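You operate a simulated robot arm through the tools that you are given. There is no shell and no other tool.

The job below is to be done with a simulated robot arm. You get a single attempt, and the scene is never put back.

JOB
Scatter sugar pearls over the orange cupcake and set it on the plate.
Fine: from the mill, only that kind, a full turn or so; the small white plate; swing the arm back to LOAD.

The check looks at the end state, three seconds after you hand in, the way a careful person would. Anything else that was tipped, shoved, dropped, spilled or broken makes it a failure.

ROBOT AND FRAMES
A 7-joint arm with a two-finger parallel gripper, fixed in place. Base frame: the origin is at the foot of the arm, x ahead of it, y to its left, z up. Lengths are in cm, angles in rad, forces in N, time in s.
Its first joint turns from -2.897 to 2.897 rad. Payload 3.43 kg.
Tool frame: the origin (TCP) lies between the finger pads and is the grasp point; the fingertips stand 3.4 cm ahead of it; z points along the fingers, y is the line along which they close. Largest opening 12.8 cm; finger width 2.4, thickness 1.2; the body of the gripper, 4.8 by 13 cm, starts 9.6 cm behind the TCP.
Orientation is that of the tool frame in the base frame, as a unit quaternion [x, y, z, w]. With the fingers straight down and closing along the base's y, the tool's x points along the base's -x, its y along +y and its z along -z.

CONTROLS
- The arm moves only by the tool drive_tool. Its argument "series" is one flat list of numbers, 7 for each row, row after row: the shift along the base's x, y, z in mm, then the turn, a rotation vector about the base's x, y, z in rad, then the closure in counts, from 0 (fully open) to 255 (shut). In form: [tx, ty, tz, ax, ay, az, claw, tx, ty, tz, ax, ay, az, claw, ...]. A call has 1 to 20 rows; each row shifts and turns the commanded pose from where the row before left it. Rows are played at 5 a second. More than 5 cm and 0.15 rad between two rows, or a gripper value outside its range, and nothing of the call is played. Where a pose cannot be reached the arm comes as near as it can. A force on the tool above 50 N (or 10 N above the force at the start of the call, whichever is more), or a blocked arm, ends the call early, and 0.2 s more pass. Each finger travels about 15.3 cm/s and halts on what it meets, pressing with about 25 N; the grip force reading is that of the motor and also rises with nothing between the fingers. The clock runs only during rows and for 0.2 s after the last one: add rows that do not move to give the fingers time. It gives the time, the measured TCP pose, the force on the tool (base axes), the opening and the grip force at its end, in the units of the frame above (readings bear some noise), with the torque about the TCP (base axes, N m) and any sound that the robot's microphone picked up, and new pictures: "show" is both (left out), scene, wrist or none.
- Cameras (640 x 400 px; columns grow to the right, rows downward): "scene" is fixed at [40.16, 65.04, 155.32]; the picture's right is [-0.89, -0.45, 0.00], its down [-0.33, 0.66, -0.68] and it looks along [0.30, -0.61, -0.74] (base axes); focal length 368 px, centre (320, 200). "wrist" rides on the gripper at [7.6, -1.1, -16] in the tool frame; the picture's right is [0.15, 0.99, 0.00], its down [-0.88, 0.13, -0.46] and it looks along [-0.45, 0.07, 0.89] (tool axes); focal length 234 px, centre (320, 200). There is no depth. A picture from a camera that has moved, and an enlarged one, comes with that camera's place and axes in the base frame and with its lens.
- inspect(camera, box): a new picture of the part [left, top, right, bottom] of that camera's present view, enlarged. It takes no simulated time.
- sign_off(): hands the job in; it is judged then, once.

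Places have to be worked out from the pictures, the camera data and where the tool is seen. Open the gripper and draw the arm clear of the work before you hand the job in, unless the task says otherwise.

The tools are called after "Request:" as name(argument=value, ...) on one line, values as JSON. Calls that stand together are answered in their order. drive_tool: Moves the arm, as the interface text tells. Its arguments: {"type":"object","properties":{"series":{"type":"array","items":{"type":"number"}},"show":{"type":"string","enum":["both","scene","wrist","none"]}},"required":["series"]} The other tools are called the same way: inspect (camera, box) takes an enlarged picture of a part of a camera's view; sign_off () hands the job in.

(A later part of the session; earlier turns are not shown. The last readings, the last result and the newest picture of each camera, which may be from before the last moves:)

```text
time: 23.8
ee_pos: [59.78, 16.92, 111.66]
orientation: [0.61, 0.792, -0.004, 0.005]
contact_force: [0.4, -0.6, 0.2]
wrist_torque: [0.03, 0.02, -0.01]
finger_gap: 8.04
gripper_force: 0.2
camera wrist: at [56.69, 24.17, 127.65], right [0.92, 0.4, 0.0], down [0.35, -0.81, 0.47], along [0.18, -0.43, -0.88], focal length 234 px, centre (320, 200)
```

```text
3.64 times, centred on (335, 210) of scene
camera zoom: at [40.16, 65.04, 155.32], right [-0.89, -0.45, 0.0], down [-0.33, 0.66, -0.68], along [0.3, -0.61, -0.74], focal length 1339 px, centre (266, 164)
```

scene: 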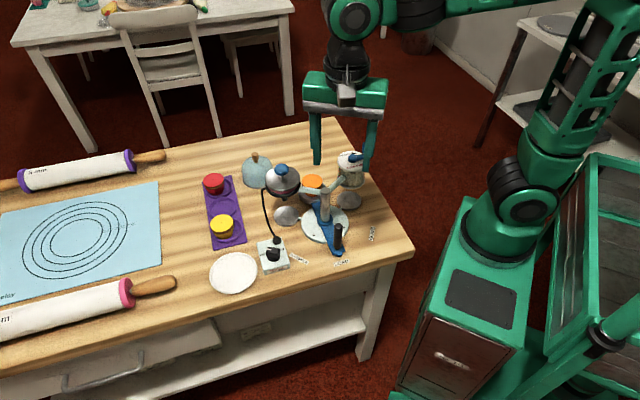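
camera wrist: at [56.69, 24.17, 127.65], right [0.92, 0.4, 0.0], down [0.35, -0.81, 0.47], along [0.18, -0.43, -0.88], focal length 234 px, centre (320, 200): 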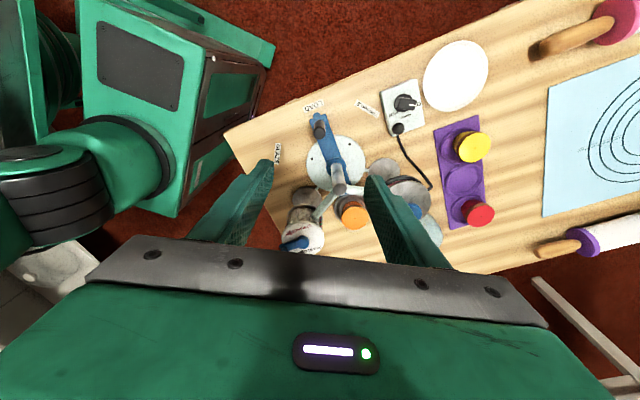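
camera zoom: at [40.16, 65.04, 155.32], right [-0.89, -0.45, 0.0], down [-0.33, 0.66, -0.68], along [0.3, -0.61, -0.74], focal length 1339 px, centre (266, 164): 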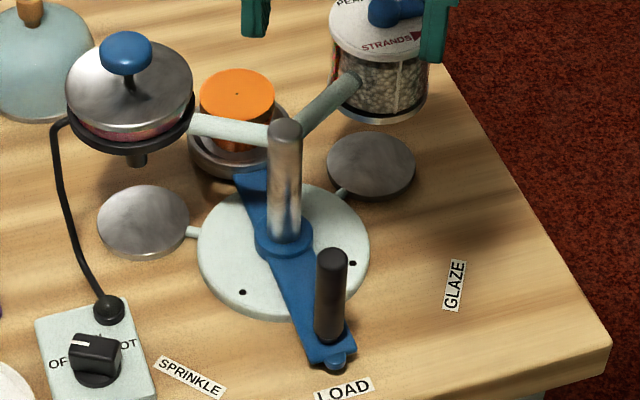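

Handle is confirmed at (59.7,17.0) with top 90.6; plate centre ≈(78.7,33.5). I descend around the handle and close to a loose cage (~2.4 cm).

Request:
drive_tool(series=[-1, 1, -40, 0, 0, 0, 95, 0, 0, -40, 0, 0, 0, 95, 0, 0, -40, 0, 0, 0, 95, 0, 0, -40, 0, 0, 0, 95, 0, 0, -36, 0, 0, 0, 95, 0, 0, -30, 0, 0, 0, 95, 0, 0, 0, 0, 0, 0, 95, 0, 0, 0, 0, 0, 0, 150, 0, 0, 0, 0, 0, 0, 190, 0, 0, 0, 0, 0, 0, 207, 0, 0, 0, 0, 0, 0, 207])

Request:
inspect(camera="wrist", box=[240, 90, 400, 240])

Request:
inspect(camera="scene", box=[290, 155, 380, 265])

```text
time: 26.2
ee_pos: [59.62, 17.1, 89.35]
orientation: [0.609, 0.793, -0.004, 0.005]
contact_force: [0.5, 0.2, -0.4]
wrist_torque: [0.03, -0.01, -0.01]
finger_gap: 2.39
gripper_force: 0.1
camera wrist: at [56.55, 24.28, 105.14], right [0.92, 0.4, 0.0], down [0.35, -0.81, 0.47], along [0.18, -0.43, -0.88], focal length 234 px, centre (320, 200)
```

scene: 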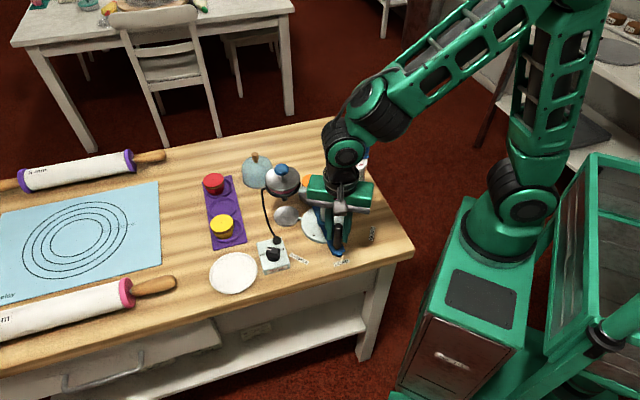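
wrist: 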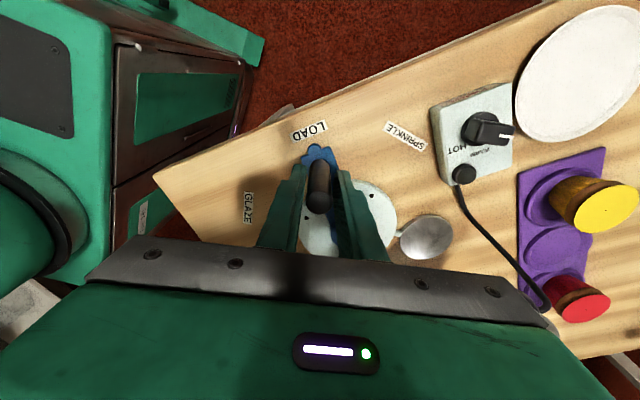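

```text
2.67 times, centred on (320, 165) of wrist
camera zoom: at [56.55, 24.28, 105.14], right [0.92, 0.4, 0.0], down [0.35, -0.81, 0.47], along [0.18, -0.43, -0.88], focal length 624 px, centre (320, 293)
```

zoom: 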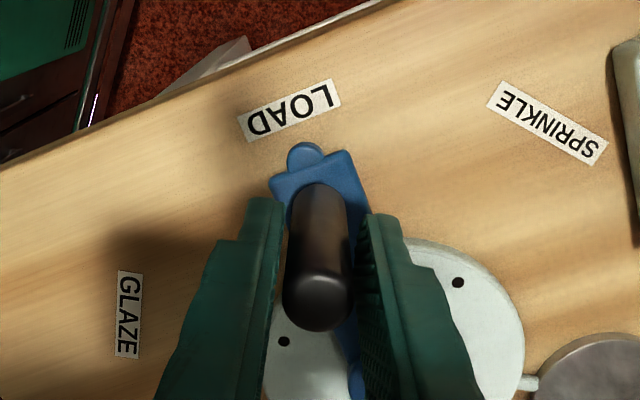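

```text
3.64 times, centred on (335, 210) of scene
camera zoom: at [40.16, 65.04, 155.32], right [-0.89, -0.45, 0.0], down [-0.33, 0.66, -0.68], along [0.3, -0.61, -0.74], focal length 1339 px, centre (266, 164)
```

zoom: 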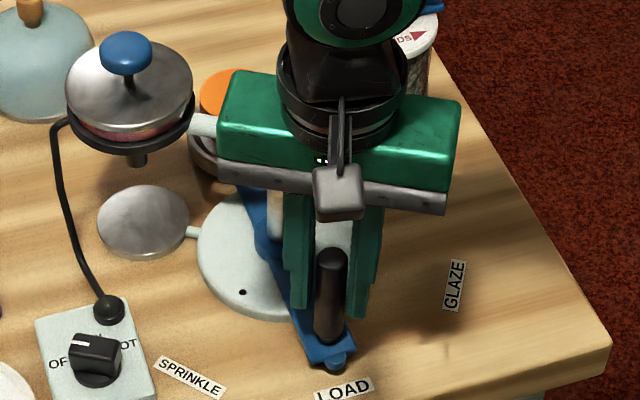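

The handle sits inside the loose cage. I push it clockwise along the arc about the post, first half, and check.

Request:
drive_tool(series=[2.3, 2.1, 0, 0, 0, 0, 207, 2.3, 2.1, 0, 0, 0, 0, 207, 4.9, 3.9, 0, 0, 0, 0, 207, 5.2, 3.6, 0, 0, 0, 0, 207, 5.4, 3.2, 0, 0, 0, 0, 207, 5.6, 2.8, 0, 0, 0, 0, 207, 5.8, 2.4, 0, 0, 0, 0, 207, 5.9, 2.0, 0, 0, 0, 0, 207, 0, 0, 0, 0, 0, 0, 207])

Request:
inspect(camera="scene", box=[280, 155, 380, 265])

```text
time: 28.2
ee_pos: [63.39, 19.2, 89.04]
orientation: [0.609, 0.793, -0.004, 0.005]
contact_force: [0.1, 0.0, 0.4]
wrist_torque: [0.0, 0.03, 0.02]
finger_gap: 2.41
gripper_force: 0.0
camera wrist: at [60.31, 26.49, 105.06], right [0.92, 0.4, 0.0], down [0.35, -0.81, 0.47], along [0.18, -0.43, -0.88], focal length 234 px, centre (320, 200)
```

scene: 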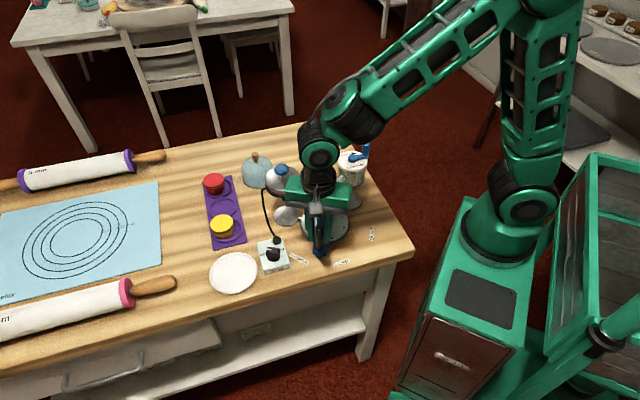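
wrist: 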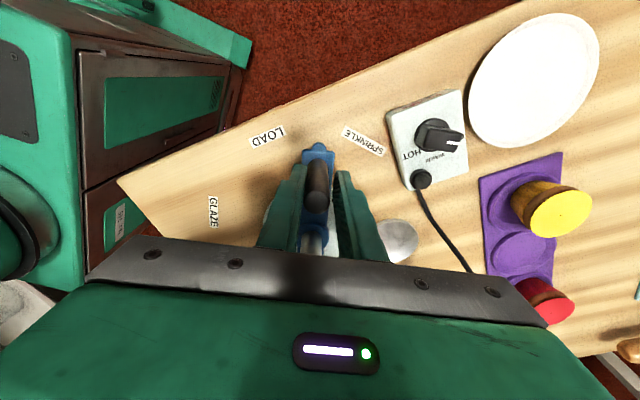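

```text
3.64 times, centred on (330, 210) of scene
camera zoom: at [40.16, 65.04, 155.32], right [-0.89, -0.45, 0.0], down [-0.33, 0.66, -0.68], along [0.3, -0.61, -0.74], focal length 1339 px, centre (284, 164)
```

zoom: 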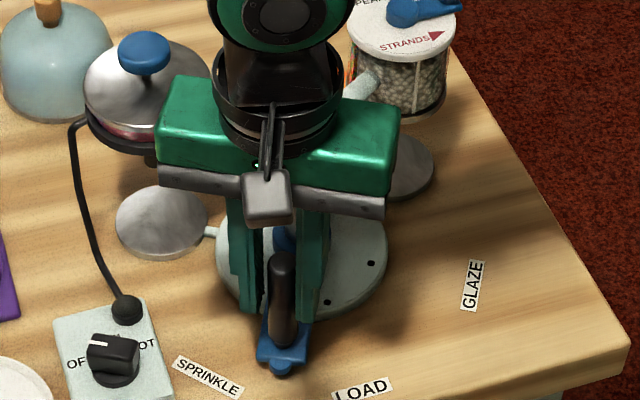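

The arm swings freely. I continue along the arc toward SPRINKLE.

Request:
drive_tool(series=[6.1, 1.6, 0, 0, 0, 0, 207, 6.2, 1.2, 0, 0, 0, 0, 207, 6.2, 0.7, 0, 0, 0, 0, 207, 6.3, 0.3, 0, 0, 0, 0, 207, 6.3, -0.2, 0, 0, 0, 0, 207, 6.2, -0.6, 0, 0, 0, 0, 207, 6.2, -1.0, 0, 0, 0, 0, 207, 3.1, -0.7, 0, 0, 0, 0, 207, 3.1, -0.8, 0, 0, 0, 0, 207, 0, 0, 0, 0, 0, 0, 207])

Request:
inspect(camera="scene", box=[280, 155, 380, 265])

Request:
inspect(camera="wrist", box=[200, 80, 400, 240])

```text
time: 30.4
ee_pos: [68.35, 19.3, 89.14]
orientation: [0.608, 0.794, -0.003, 0.005]
contact_force: [-0.8, -0.3, 0.4]
wrist_torque: [0.0, 0.06, 0.03]
finger_gap: 2.4
gripper_force: 0.1
camera wrist: at [65.3, 26.56, 105.06], right [0.92, 0.4, 0.0], down [0.35, -0.81, 0.47], along [0.18, -0.43, -0.88], focal length 234 px, centre (320, 200)
```

scene: 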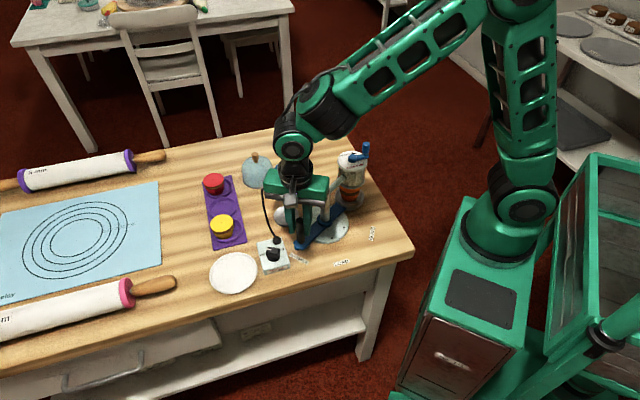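
wrist: 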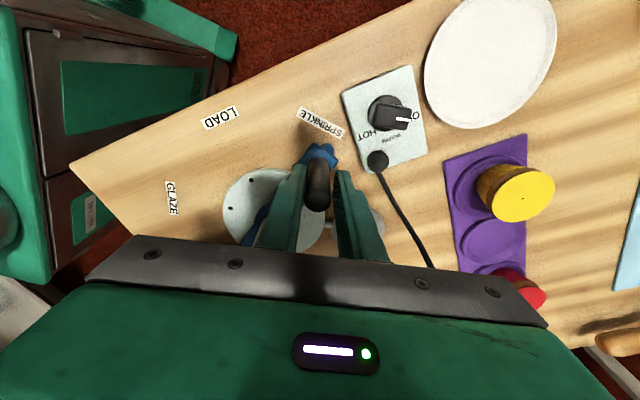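

```text
3.64 times, centred on (330, 210) of scene
camera zoom: at [40.16, 65.04, 155.32], right [-0.89, -0.45, 0.0], down [-0.33, 0.66, -0.68], along [0.3, -0.61, -0.74], focal length 1339 px, centre (284, 164)
```

zoom: 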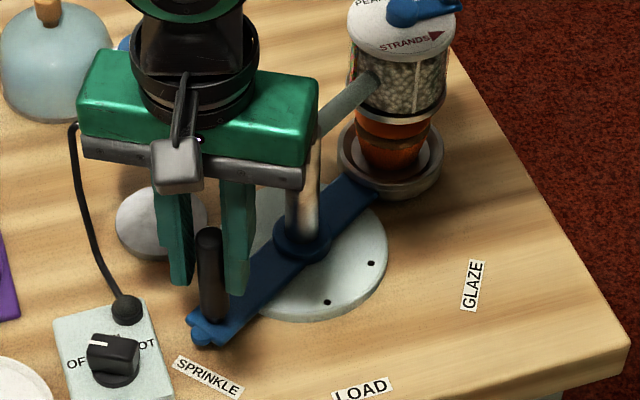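

```text
2.50 times, centred on (300, 160) of wrist
camera zoom: at [65.3, 26.56, 105.06], right [0.92, 0.4, 0.0], down [0.35, -0.81, 0.47], along [0.18, -0.43, -0.88], focal length 585 px, centre (370, 300)
```

zoom: 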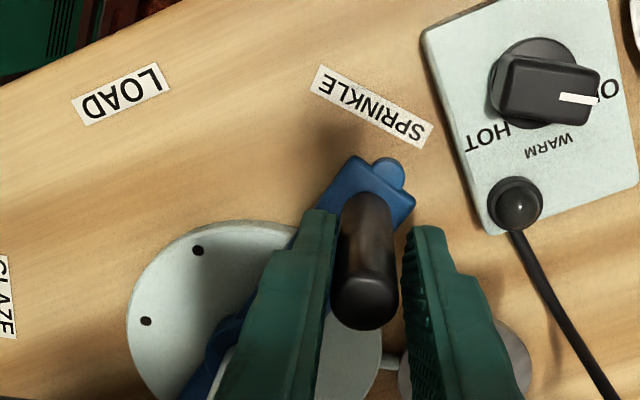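

The cup is almost under the mill but about 0.4 cm short (handle lagging in the cage). I push about 3.5 mm more and recheck.

Request:
drive_tool(series=[1.7, -0.5, 0, 0, 0, 0, 207, 1.7, -0.5, 0, 0, 0, 0, 207, 0, 0, 0, 0, 0, 0, 207], show="none")

Request:
inspect(camera="scene", box=[325, 135, 385, 215])

Request:
inspect(camera="wrist", box=[240, 120, 400, 240])

```text
time: 31.2
ee_pos: [68.58, 19.26, 89.13]
orientation: [0.609, 0.793, -0.005, 0.005]
contact_force: [-6.4, 0.1, -2.0]
wrist_torque: [-0.01, -0.09, 0.0]
finger_gap: 2.77
gripper_force: 3.9
```

```text
5.00 times, centred on (355, 175) of scene
camera zoom: at [40.16, 65.04, 155.32], right [-0.89, -0.45, 0.0], down [-0.33, 0.66, -0.68], along [0.3, -0.61, -0.74], focal length 1841 px, centre (145, 325)
```

zoom: 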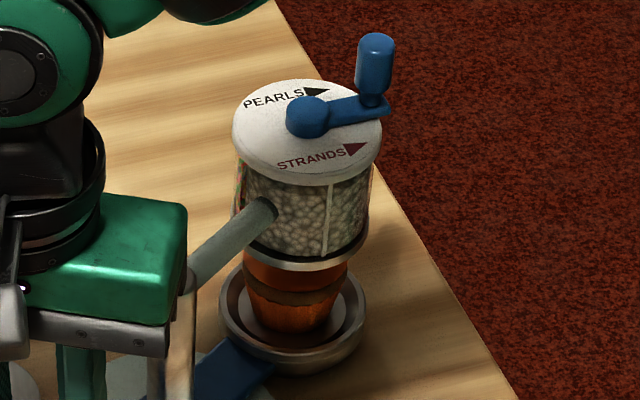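

```text
3.33 times, centred on (320, 180) of wrist
camera zoom: at [65.6, 26.47, 105.05], right [0.92, 0.4, 0.0], down [0.35, -0.81, 0.47], along [0.18, -0.43, -0.88], focal length 781 px, centre (320, 267)
```

zoom: 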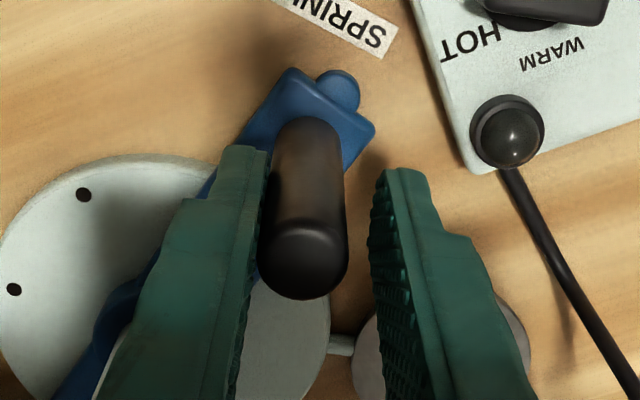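

The handle is against its SPRINKLE stop (6 N, finger pushed open slightly), with the cupcake right under the mill. I open the fingers, lift clear, and move over the mill.

Request:
drive_tool(series=[0, 0, 0, 0, 0, 0, 190, 0, 0, 0, 0, 0, 0, 170, 0, 0, 0, 0, 0, 0, 165, 0, 0, 20, 0, 0, 0, 165, 0, 0, 40, 0, 0, 0, 165, 0, 0, 45, 0, 0, 0, 165, 0, 0, 45, 0, 0, 0, 165, 0, 0, 45, 0, 0, 0, 165, 0, 0, 45, 0, 0, 0, 165, 0, 0, 0, 0, 0, 0, 165])

Request:
inspect(camera="scene", box=[280, 135, 380, 265])

Request:
inspect(camera="wrist", box=[180, 100, 380, 250])

```text
time: 33.4
ee_pos: [68.67, 19.12, 113.28]
orientation: [0.609, 0.793, -0.004, 0.004]
contact_force: [0.2, -0.7, -1.0]
wrist_torque: [0.01, -0.02, -0.02]
finger_gap: 4.5
gripper_force: 0.2
camera wrist: at [65.69, 26.38, 129.17], right [0.92, 0.4, 0.0], down [0.35, -0.81, 0.47], along [0.18, -0.43, -0.88], focal length 234 px, centre (320, 200)
```

scene: 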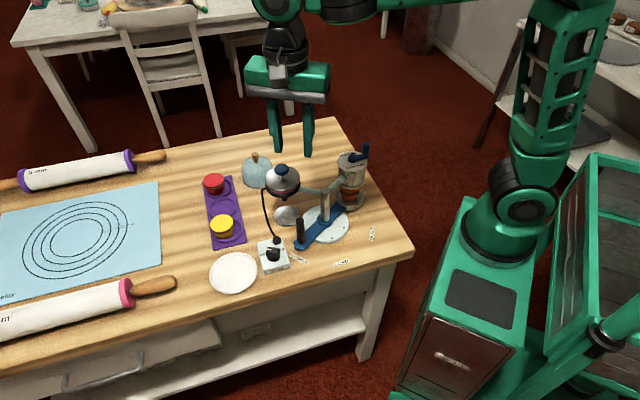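
wrist: 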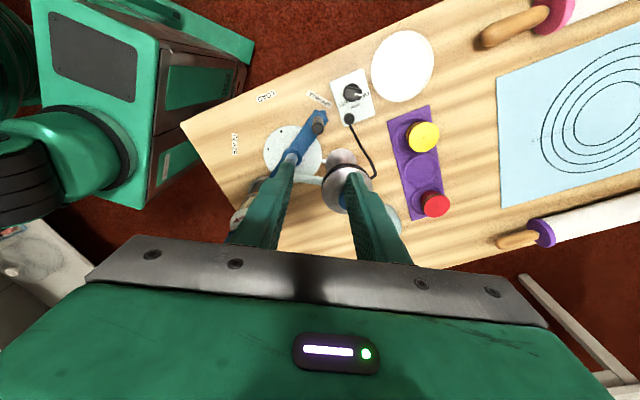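

```text
3.08 times, centred on (330, 200) of scene
camera zoom: at [40.16, 65.04, 155.32], right [-0.89, -0.45, 0.0], down [-0.33, 0.66, -0.68], along [0.3, -0.61, -0.74], focal length 1133 px, centre (289, 200)
```

zoom: 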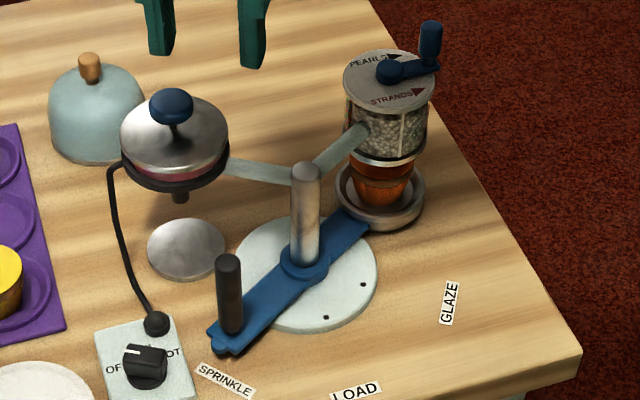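

```text
2.67 times, centred on (280, 175) of wrist
camera zoom: at [65.69, 26.38, 129.17], right [0.92, 0.4, 0.0], down [0.35, -0.81, 0.47], along [0.18, -0.43, -0.88], focal length 624 px, centre (427, 267)
```

zoom: 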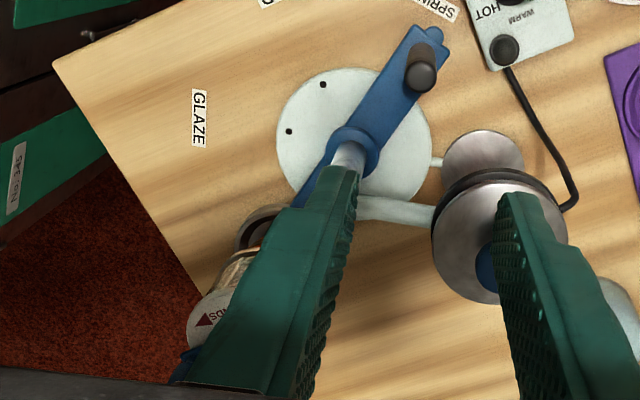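

Handle now reads ≈76.5°, matching the mill's angle. I move over the crank knob and look down at it.

Request:
drive_tool(series=[-9, -26.6, 0, 0, 0, 0.05, 165, -9, -26.6, 0, 0, 0, 0.05, 165, -9, -26.6, 0, 0, 0, 0.05, 165, -9, -26.6, 0, 0, 0, 0.05, 165, -9, -26.6, 0, 0, 0, 0.05, 165, -9, -26.6, 0, 0, 0, 0.05, 165, -9, -26.6, 0, 0, 0, 0.05, 165, -9, -26.6, 0, 0, 0, 0.05, 165, 0, 0, 0, 0, 0, 0, 165, 0, 0, 0, 0, 0, 0, 165])

Request:
inspect(camera="scene", box=[320, 125, 384, 215])

Request:
inspect(camera="wrist", box=[240, 70, 400, 230])

```text
time: 35.6
ee_pos: [61.49, -2.1, 113.22]
orientation: [0.44, 0.898, -0.003, 0.006]
contact_force: [-0.3, -0.3, 0.1]
wrist_torque: [0.0, 0.02, 0.02]
finger_gap: 4.51
gripper_force: 0.1
camera wrist: at [55.74, 3.4, 129.06], right [0.69, 0.72, 0.0], down [0.64, -0.61, 0.47], along [0.34, -0.32, -0.88], focal length 234 px, centre (320, 200)
```

scene: 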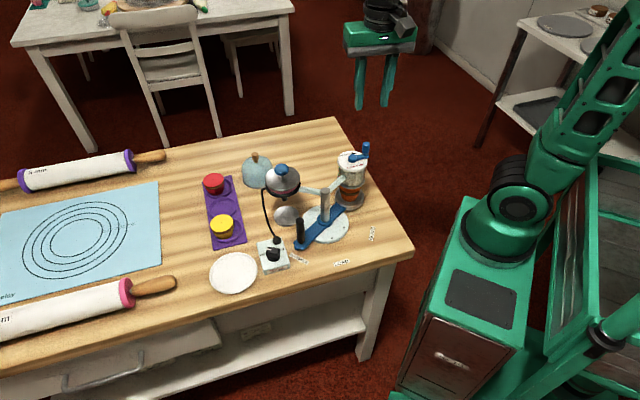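
wrist: 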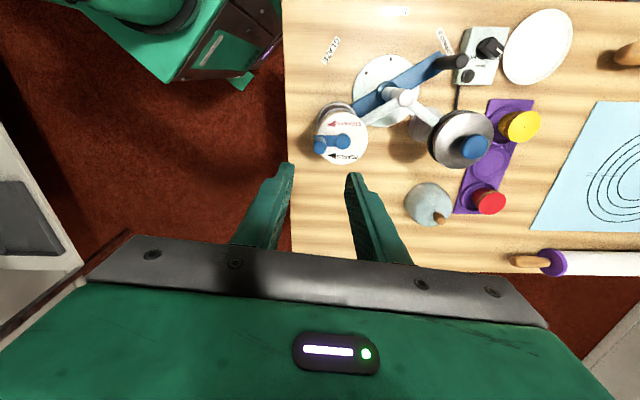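

```text
4.44 times, centred on (352, 170) of scene
camera zoom: at [40.16, 65.04, 155.32], right [-0.89, -0.45, 0.0], down [-0.33, 0.66, -0.68], along [0.3, -0.61, -0.74], focal length 1637 px, centre (178, 333)
```

zoom: 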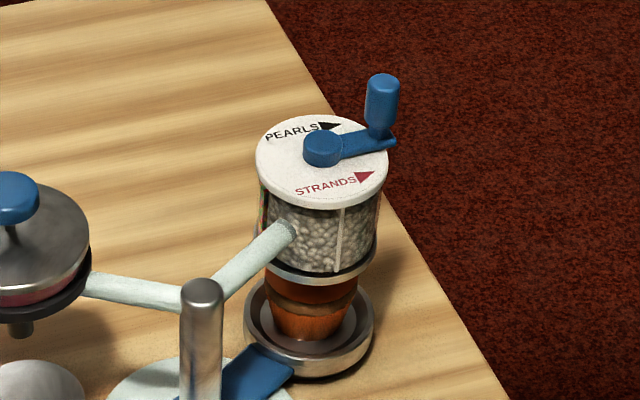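

```text
2.50 times, centred on (320, 150) of wrist
camera zoom: at [55.74, 3.4, 129.06], right [0.69, 0.72, 0.0], down [0.64, -0.61, 0.47], along [0.34, -0.32, -0.88], focal length 585 px, centre (320, 325)
```

zoom: 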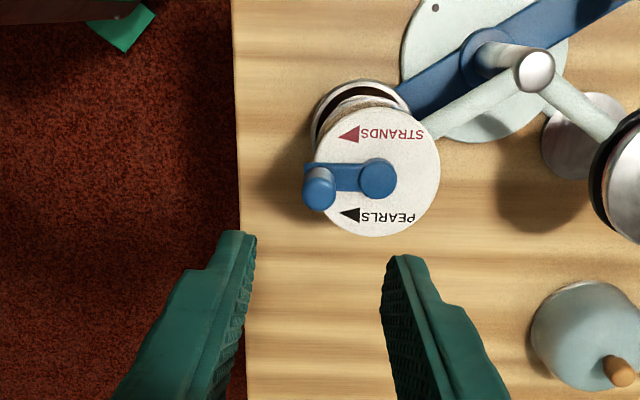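

Knob top ≈(61.35,-2.05,99.7), hub ≈(63.8,0.2,96.5), so crank radius ≈3.3 cm at angle ≈222°. I turn the gripper so the fingers close along the knob's tangent, and come down to just above.

Request:
drive_tool(series=[-1.4, 0.5, 0, 0, 0, 0.126, 165, 0, 0, 0, 0, 0, 0.126, 165, 0, 0, 0, 0, 0, 0.126, 165, 0, 0, 0, 0, 0, 0.126, 165, 0, 0, 0, 0, 0, 0.126, 165, 0, 0, 0, 0, 0, 0.126, 165, 0, 0, 0, 0, 0, 0.126, 165, 0, 0, 0, 0, 0, 0.126, 165, 0, 0, 0, 0, 0, 0.126, 165, 0, 0, 0, 0, 0, 0.126, 165, 0, 0, 0, 0, 0, 0.126, 165, 0, 0, 0, 0, 0, 0.126, 165, 0, 0, -25, 0, 0, 0.126, 165, 0, 0, -30, 0, 0, 0, 165, 0, 0, -20, 0, 0, 0, 165, 0, 0, 0, 0, 0, 0, 165, 0, 0, 0, 0, 0, 0, 165])

Request:
inspect(camera="wrist", box=[250, 100, 410, 230])

Request:
inspect(camera="scene", box=[320, 95, 400, 195])

```text
time: 39.2
ee_pos: [61.37, -2.01, 105.66]
orientation: [-0.356, 0.935, 0.003, 0.006]
contact_force: [0.0, 0.0, 0.0]
wrist_torque: [0.0, 0.0, -0.01]
finger_gap: 4.52
gripper_force: 0.0
camera wrist: at [56.36, -8.05, 121.63], right [-0.77, 0.64, 0.0], down [0.57, 0.68, 0.47], along [0.3, 0.36, -0.88], focal length 234 px, centre (320, 200)
```

scene: 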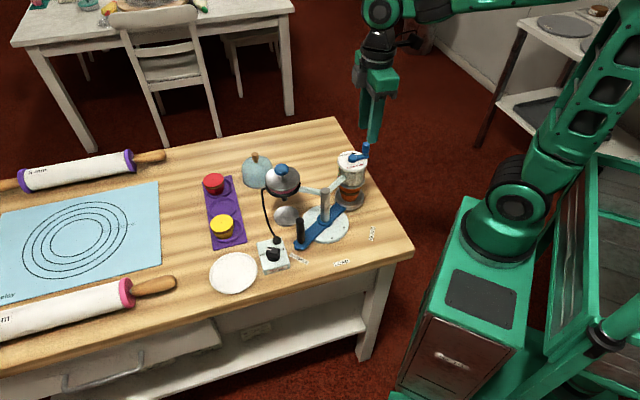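
wrist: 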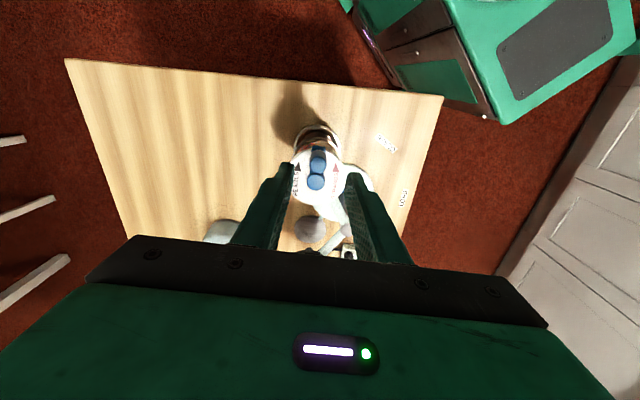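

```text
3.08 times, centred on (330, 165) of wrist
camera zoom: at [56.36, -8.05, 121.63], right [-0.77, 0.64, 0.0], down [0.57, 0.68, 0.47], along [0.3, 0.36, -0.88], focal length 720 px, centre (289, 308)
```

zoom: 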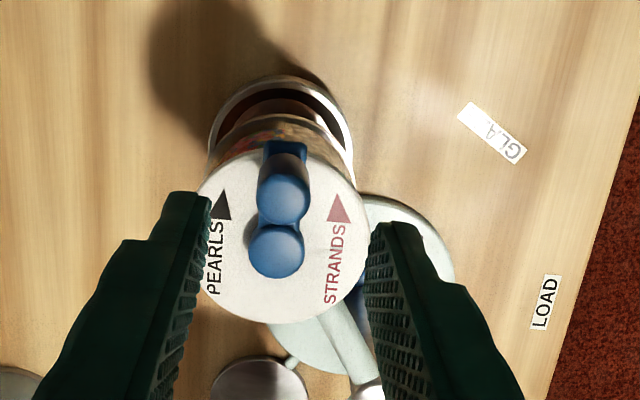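

```text
4.00 times, centred on (360, 145) of scene
camera zoom: at [40.16, 65.04, 155.32], right [-0.89, -0.45, 0.0], down [-0.33, 0.66, -0.68], along [0.3, -0.61, -0.74], focal length 1473 px, centre (160, 420)
```

zoom: 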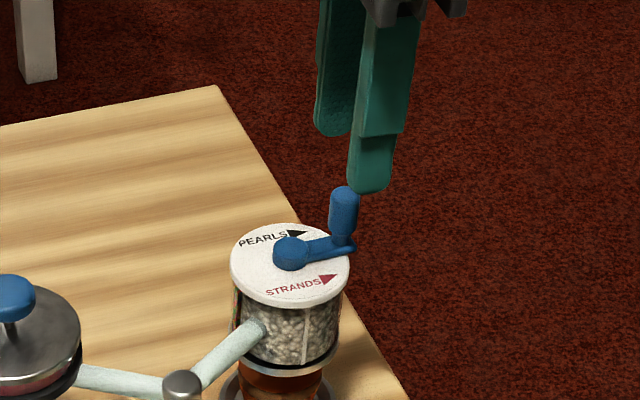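

The knob lies between the fingers. I descend to TCP ≈100.5 (tips above hub and crank bar) and grip the knob.

Request:
drive_tool(series=[0, -1, -25, 0, 0, 0, 165, 0, 0, -20, 0, 0, 0, 165, 0, 0, -7, 0, 0, 0, 165, 0, 0, 0, 0, 0, 0, 165, 0, 0, 0, 0, 0, 0, 200, 0, 0, 0, 0, 0, 0, 225, 0, 0, 0, 0, 0, 0, 235, 0, 0, 0, 0, 0, 0, 235])

Request:
inspect(camera="wrist", box=[250, 100, 410, 230])

Request:
inspect(camera="scene", box=[320, 115, 400, 215])

```text
time: 41.0
ee_pos: [61.34, -2.1, 100.47]
orientation: [-0.356, 0.934, 0.003, 0.006]
contact_force: [-0.3, -1.4, -4.8]
wrist_torque: [-0.3, -0.59, -0.01]
finger_gap: 1.72
gripper_force: 45.2
camera wrist: at [56.37, -8.04, 116.4], right [-0.77, 0.64, 0.0], down [0.57, 0.68, 0.47], along [0.3, 0.36, -0.88], focal length 234 px, centre (320, 200)
```

scene: 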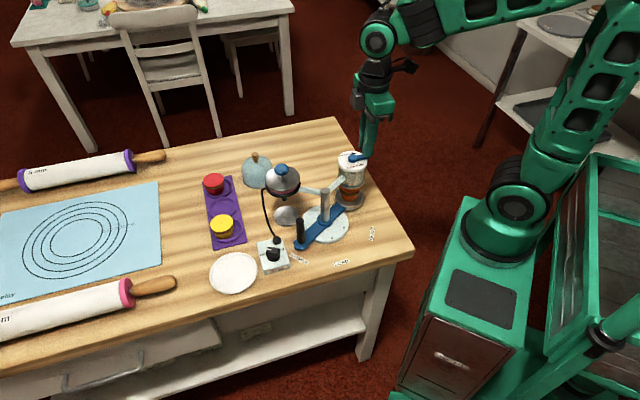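
wrist: 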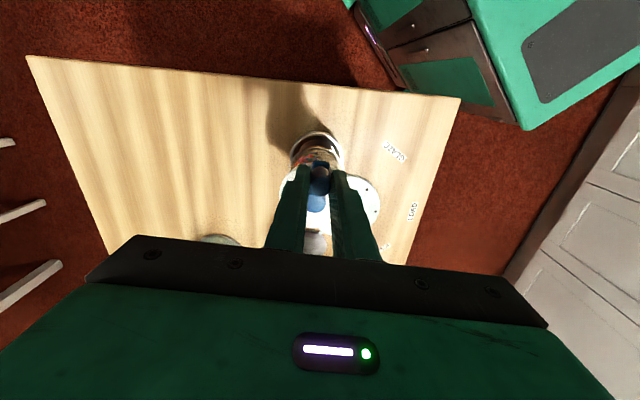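

```text
3.08 times, centred on (330, 165) of wrist
camera zoom: at [56.37, -8.04, 116.4], right [-0.77, 0.64, 0.0], down [0.57, 0.68, 0.47], along [0.3, 0.36, -0.88], focal length 720 px, centre (289, 308)
```

zoom: 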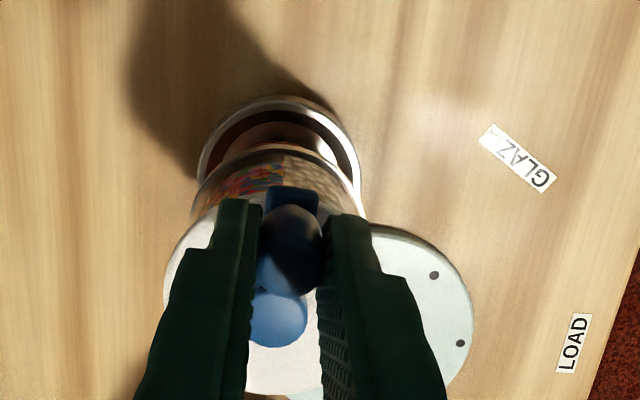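

```text
4.00 times, centred on (360, 165) of scene
camera zoom: at [40.16, 65.04, 155.32], right [-0.89, -0.45, 0.0], down [-0.33, 0.66, -0.68], along [0.3, -0.61, -0.74], focal length 1473 px, centre (160, 340)
```

zoom: 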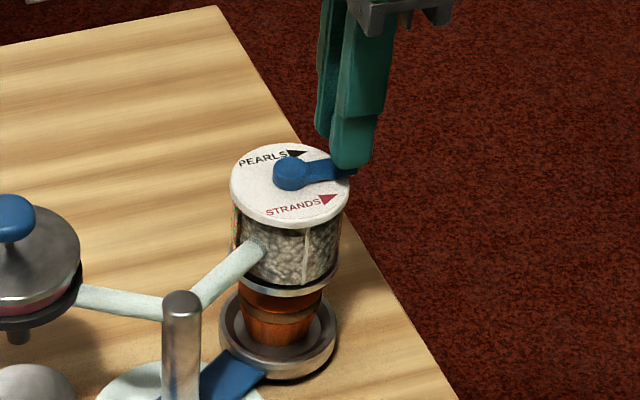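

The knob is gripped (ø1.72). I start the clockwise turn slowly about the hub, first 40°, and check forces and what falls.

Request:
drive_tool(series=[-3.5, 4.5, 0, 0, 0, 0, 235, -2.6, 5.1, 0, 0, 0, 0, 235, -1.7, 5.5, 0, 0, 0, 0, 235, -0.7, 5.7, 0, 0, 0, 0, 235])

Request:
inspect(camera="scene", box=[320, 115, 400, 215])

Request:
inspect(camera="wrist", box=[250, 100, 410, 230])

```text
time: 42.0
ee_pos: [60.55, 0.01, 100.46]
orientation: [-0.356, 0.935, 0.003, 0.006]
contact_force: [1.1, -0.6, -6.5]
wrist_torque: [-0.19, -0.8, 0.0]
finger_gap: 1.74
gripper_force: 45.0
camera wrist: at [55.54, -5.98, 116.4], right [-0.77, 0.64, 0.0], down [0.57, 0.68, 0.47], along [0.3, 0.36, -0.88], focal length 234 px, centre (320, 200)
```

scene: 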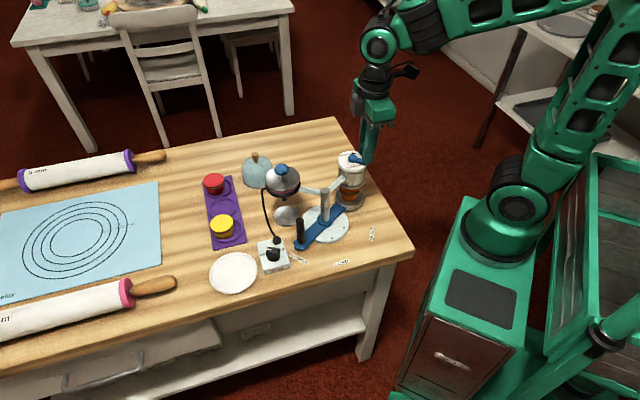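
wrist: 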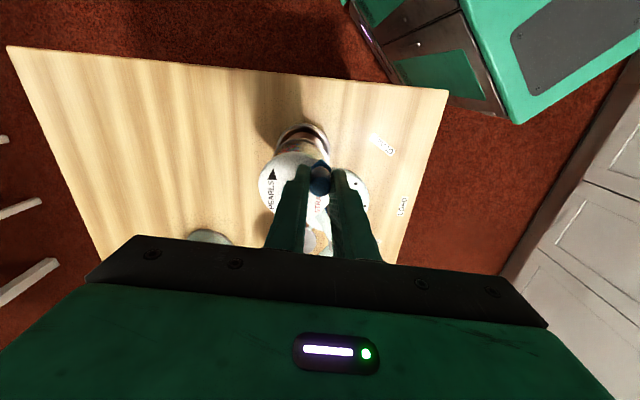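

```text
4.00 times, centred on (360, 165) of scene
camera zoom: at [40.16, 65.04, 155.32], right [-0.89, -0.45, 0.0], down [-0.33, 0.66, -0.68], along [0.3, -0.61, -0.74], focal length 1473 px, centre (160, 340)
```

zoom: 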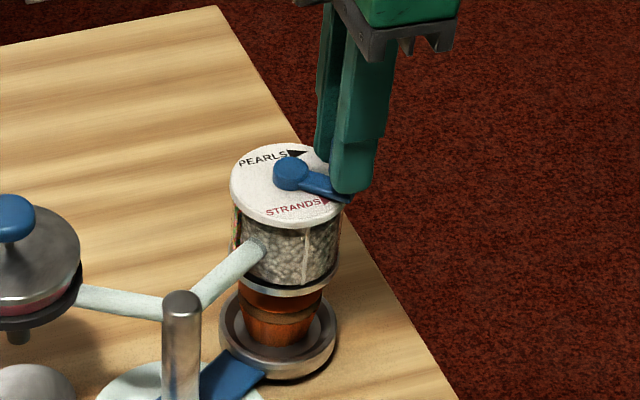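

```text
3.08 times, centred on (330, 165) of wrist
camera zoom: at [55.54, -5.98, 116.4], right [-0.77, 0.64, 0.0], down [0.57, 0.68, 0.47], along [0.3, 0.36, -0.88], focal length 720 px, centre (289, 308)
```

zoom: 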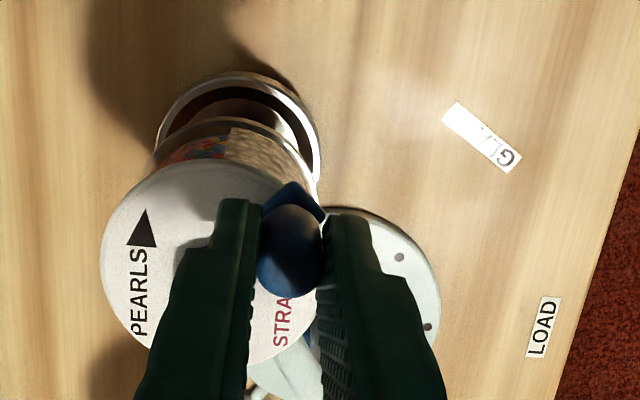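

The crank follows smoothly with low forces and nothing spilled. I continue clockwise to the half-turn point.

Request:
drive_tool(series=[0.2, 5.7, 0, 0, 0, 0, 235, 1.2, 5.6, 0, 0, 0, 0, 235, 2.2, 5.3, 0, 0, 0, 0, 235, 3.1, 4.8, 0, 0, 0, 0, 235, 3.9, 4.2, 0, 0, 0, 0, 235, 4.5, 3.5, 0, 0, 0, 0, 235, 5.1, 2.6, 0, 0, 0, 0, 235, 5.5, 1.7, 0, 0, 0, 0, 235, 5.7, 0.7, 0, 0, 0, 0, 235, 5.7, -0.2, 0, 0, 0, 0, 235, 5.6, -1.2, 0, 0, 0, 0, 235, 5.3, -2.2, 0, 0, 0, 0, 235, 4.8, -3.1, 0, 0, 0, 0, 235, 4.2, -3.9, 0, 0, 0, 0, 235])

Request:
inspect(camera="scene", box=[320, 115, 400, 215])

Request:
inspect(camera="wrist", box=[250, 100, 410, 230])

```text
time: 45.0
ee_pos: [66.17, 2.35, 100.44]
orientation: [-0.355, 0.935, 0.002, 0.006]
contact_force: [7.4, 7.6, 5.5]
wrist_torque: [0.15, -0.97, -0.01]
finger_gap: 1.74
gripper_force: 44.7
camera wrist: at [61.26, -3.65, 116.39], right [-0.77, 0.64, 0.0], down [0.57, 0.68, 0.47], along [0.3, 0.36, -0.88], focal length 234 px, centre (320, 200)
```

scene: 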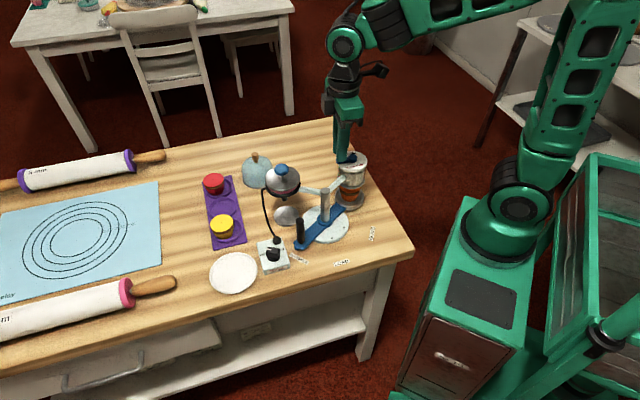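
wrist: 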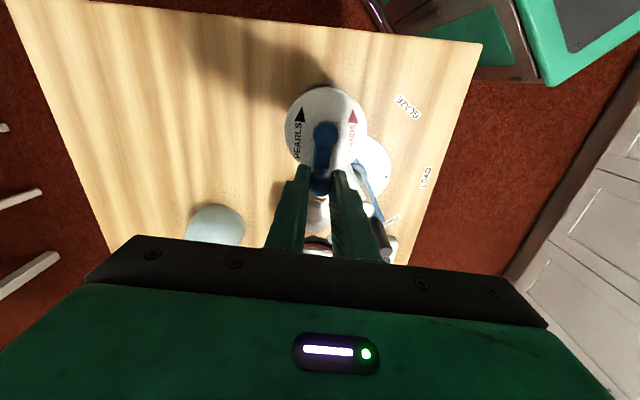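

```text
4.00 times, centred on (360, 165) of scene
camera zoom: at [40.16, 65.04, 155.32], right [-0.89, -0.45, 0.0], down [-0.33, 0.66, -0.68], along [0.3, -0.61, -0.74], focal length 1473 px, centre (160, 340)
```

zoom: 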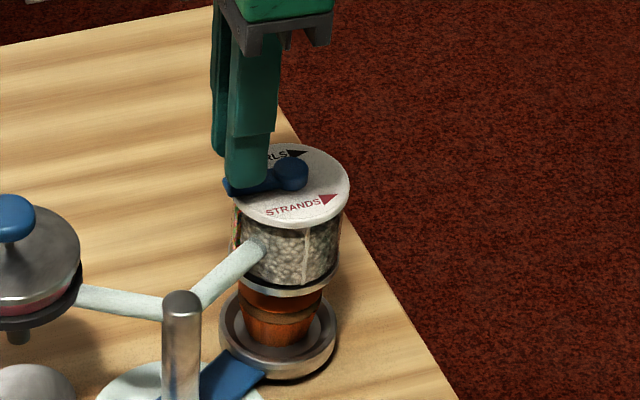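

```text
3.08 times, centred on (330, 165) of wrist
camera zoom: at [61.26, -3.65, 116.39], right [-0.77, 0.64, 0.0], down [0.57, 0.68, 0.47], along [0.3, 0.36, -0.88], focal length 720 px, centre (289, 308)
```

zoom: 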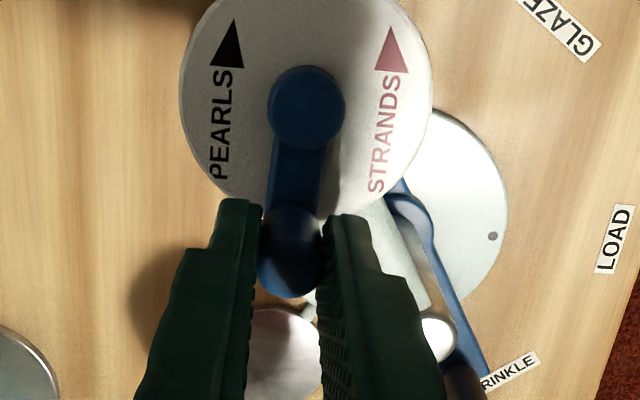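

Half a turn done with ~10 N radial only. I continue the second half clockwise.

Request:
drive_tool(series=[3.5, -4.5, 0, 0, 0, 0, 235, 2.6, -5.1, 0, 0, 0, 0, 235, 1.7, -5.5, 0, 0, 0, 0, 235, 0.7, -5.7, 0, 0, 0, 0, 235, -0.2, -5.7, 0, 0, 0, 0, 235, -1.2, -5.6, 0, 0, 0, 0, 235, -2.2, -5.3, 0, 0, 0, 0, 235, -3.1, -4.8, 0, 0, 0, 0, 235, -3.9, -4.2, 0, 0, 0, 0, 235, -4.5, -3.5, 0, 0, 0, 0, 235, -5.1, -2.6, 0, 0, 0, 0, 235, -5.5, -1.7, 0, 0, 0, 0, 235, -5.7, -0.7, 0, 0, 0, 0, 235, -5.7, 0.2, 0, 0, 0, 0, 235, -5.6, 1.2, 0, 0, 0, 0, 235, -5.3, 2.2, 0, 0, 0, 0, 235, -4.8, 3.1, 0, 0, 0, 0, 235, -4.2, 3.9, 0, 0, 0, 0, 235])

Request:
inspect(camera="scene", box=[320, 115, 400, 215])

Request:
inspect(camera="wrist", box=[250, 100, 410, 230])

```text
time: 48.8
ee_pos: [61.27, -2.02, 100.43]
orientation: [-0.357, 0.934, 0.003, 0.006]
contact_force: [8.7, 6.6, 7.7]
wrist_torque: [0.02, -0.87, 0.02]
finger_gap: 1.73
gripper_force: 44.4
camera wrist: at [56.35, -8.06, 116.38], right [-0.77, 0.64, 0.0], down [0.57, 0.68, 0.47], along [0.3, 0.36, -0.88], focal length 234 px, centre (320, 200)
```

scene: 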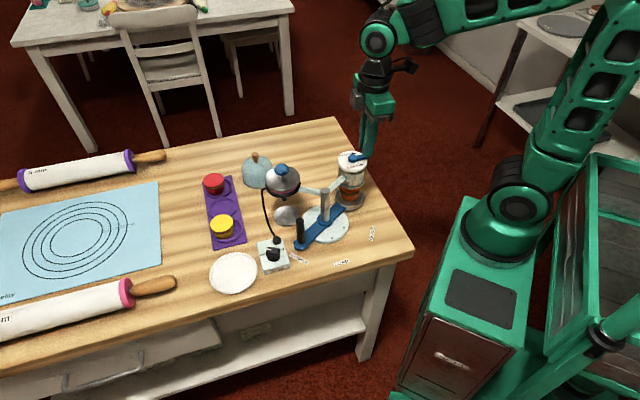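
wrist: 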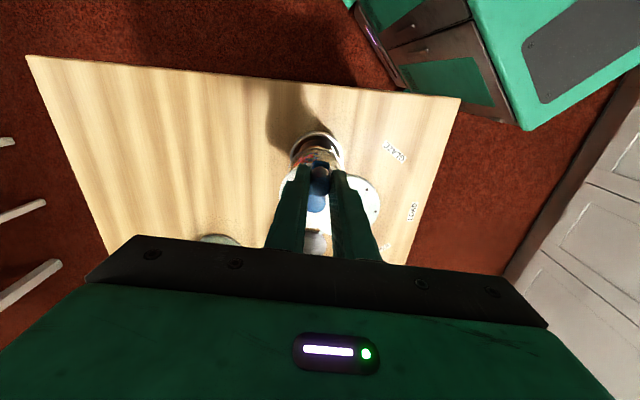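

```text
4.00 times, centred on (360, 165) of scene
camera zoom: at [40.16, 65.04, 155.32], right [-0.89, -0.45, 0.0], down [-0.33, 0.66, -0.68], along [0.3, -0.61, -0.74], focal length 1473 px, centre (160, 340)
```

zoom: 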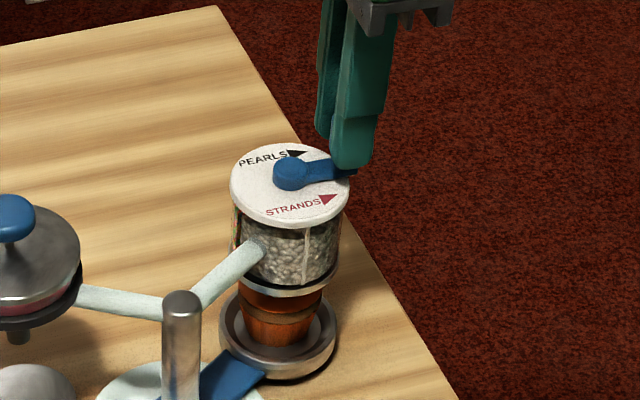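

```text
3.08 times, centred on (330, 165) of wrist
camera zoom: at [56.35, -8.06, 116.38], right [-0.77, 0.64, 0.0], down [0.57, 0.68, 0.47], along [0.3, 0.36, -0.88], focal length 720 px, centre (289, 308)
```

zoom: 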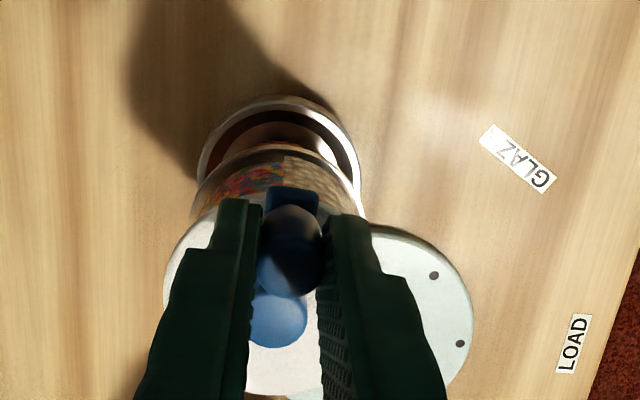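

A full clockwise turn is complete; I add ~10° so it isn't short, then release the knob and rise straight up.

Request:
drive_tool(series=[-3.5, 4.5, 0, 0, 0, 0, 235, 0, 0, 0, 0, 0, 0, 235, 0, 0, 0, 0, 0, 0, 200, 0, 0, 0, 0, 0, 0, 170, 0, 0, 0, 0, 0, 0, 165, 0, 0, 15, 0, 0, 0, 165, 0, 0, 30, 0, 0, 0, 165, 0, 0, 40, 0, 0, 0, 165, 0, 0, 40, 0, 0, 0, 165, 0, 0, 0, 0, 0, 0, 165])

Request:
inspect(camera="scene", box=[280, 130, 400, 265])

Request:
inspect(camera="wrist", box=[250, 80, 430, 230])

```text
time: 51.0
ee_pos: [60.97, -1.62, 113.02]
orientation: [-0.356, 0.934, 0.003, 0.006]
contact_force: [-0.7, -0.4, 0.2]
wrist_torque: [0.02, 0.03, -0.02]
finger_gap: 4.53
gripper_force: 0.1
camera wrist: at [55.98, -7.61, 128.95], right [-0.77, 0.64, 0.0], down [0.57, 0.68, 0.47], along [0.3, 0.36, -0.88], focal length 234 px, centre (320, 200)
```

scene: 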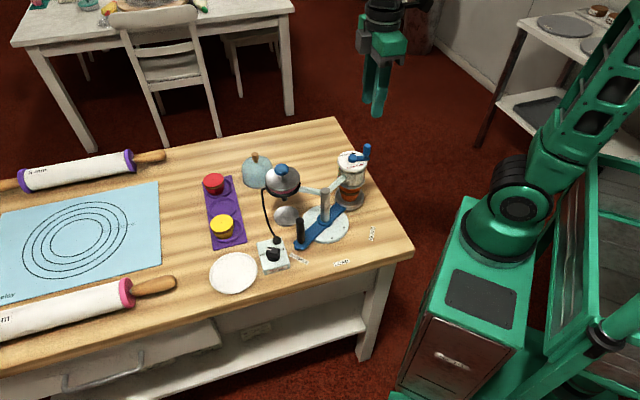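
wrist: 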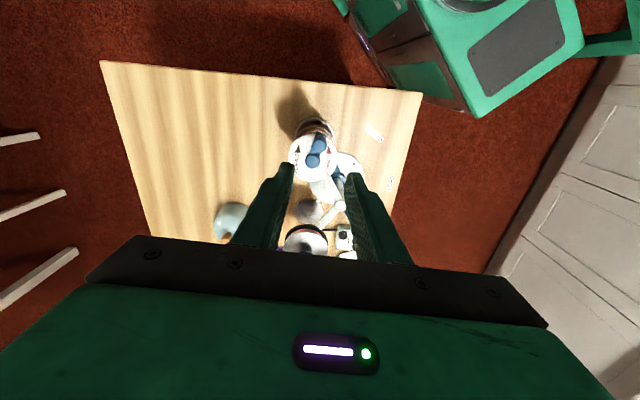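

```text
2.96 times, centred on (340, 198) of scene
camera zoom: at [40.16, 65.04, 155.32], right [-0.89, -0.45, 0.0], down [-0.33, 0.66, -0.68], along [0.3, -0.61, -0.74], focal length 1091 px, centre (261, 207)
```

zoom: 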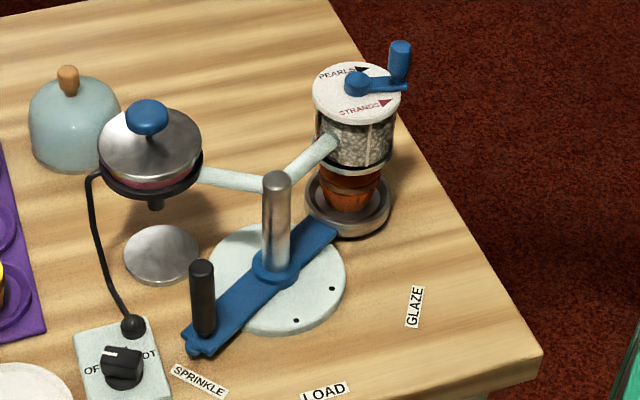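

```text
2.67 times, centred on (340, 155) of wrist
camera zoom: at [55.98, -7.61, 128.95], right [-0.77, 0.64, 0.0], down [0.57, 0.68, 0.47], along [0.3, 0.36, -0.88], focal length 624 px, centre (267, 320)
```

zoom: 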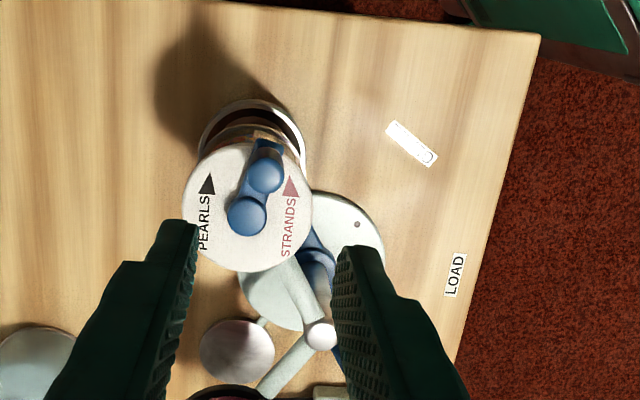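

No spill. I travel back above the handle (≈68.1,19.2), turning the gripper back to the closing line used before.

Request:
drive_tool(series=[4.5, 13, 0, 0, 0, -0.1273, 165, 4.5, 13, 0, 0, 0, -0.1273, 165, 4.5, 13, 0, 0, 0, -0.1273, 165, 4.5, 13, 0, 0, 0, -0.1273, 165, 4.5, 13, 0, 0, 0, -0.1273, 165, 4.5, 13, 0, 0, 0, -0.1273, 165, 4.5, 13, 0, 0, 0, -0.1273, 165, 4.5, 13, 0, 0, 0, -0.1273, 165, 4.5, 13, 0, 0, 0, -0.1273, 165, 4.5, 13, 0, 0, 0, -0.1273, 165, 4.5, 13, 0, 0, 0, -0.1273, 165, 4.5, 13, 0, 0, 0, -0.1273, 165, 4.5, 13, 0, 0, 0, -0.1273, 165, 4.5, 13, 0, 0, 0, -0.1273, 165, 4.5, 13, 0, 0, 0, -0.1273, 165, 4.5, 13, 0, 0, 0, -0.1273, 165, 0, 0, 0, 0, 0, 0, 165, 0, 0, 0, 0, 0, 0, 165])

Request:
inspect(camera="wrist", box=[240, 80, 400, 230])

```text
time: 54.8
ee_pos: [68.22, 19.14, 112.91]
orientation: [0.609, 0.793, -0.004, 0.005]
contact_force: [-0.7, 1.0, 0.8]
wrist_torque: [0.01, 0.01, 0.0]
finger_gap: 4.55
gripper_force: 0.1
camera wrist: at [65.21, 26.4, 128.89], right [0.92, 0.4, 0.0], down [0.35, -0.81, 0.47], along [0.18, -0.43, -0.88], focal length 234 px, centre (320, 200)
```

scene: 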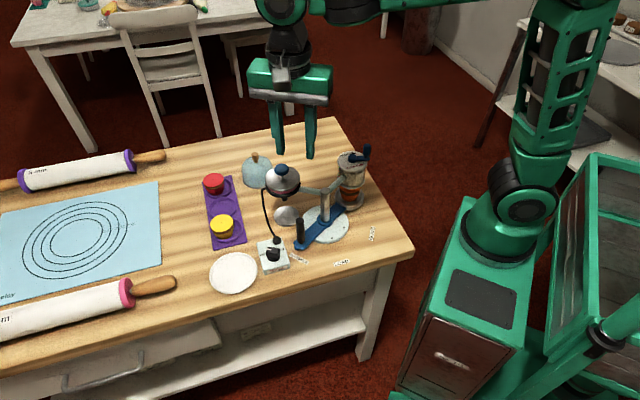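
wrist: 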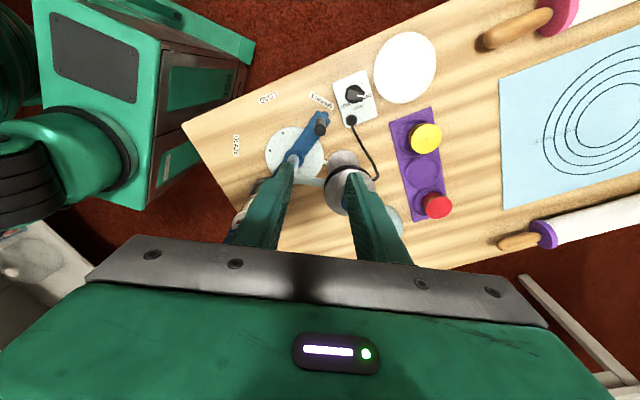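

```text
2.67 times, centred on (320, 155) of wrist
camera zoom: at [65.21, 26.4, 128.89], right [0.92, 0.4, 0.0], down [0.35, -0.81, 0.47], along [0.18, -0.43, -0.88], focal length 624 px, centre (320, 320)
```

zoom: 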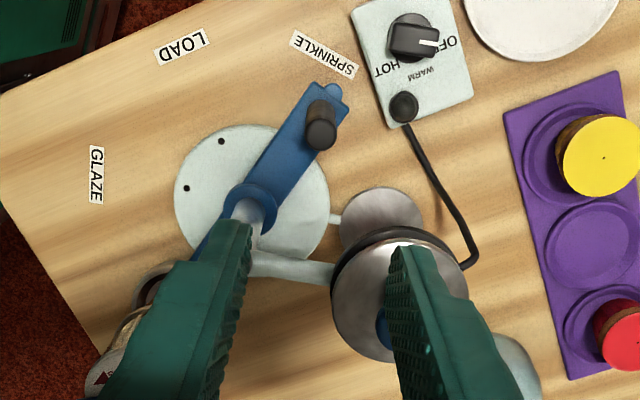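

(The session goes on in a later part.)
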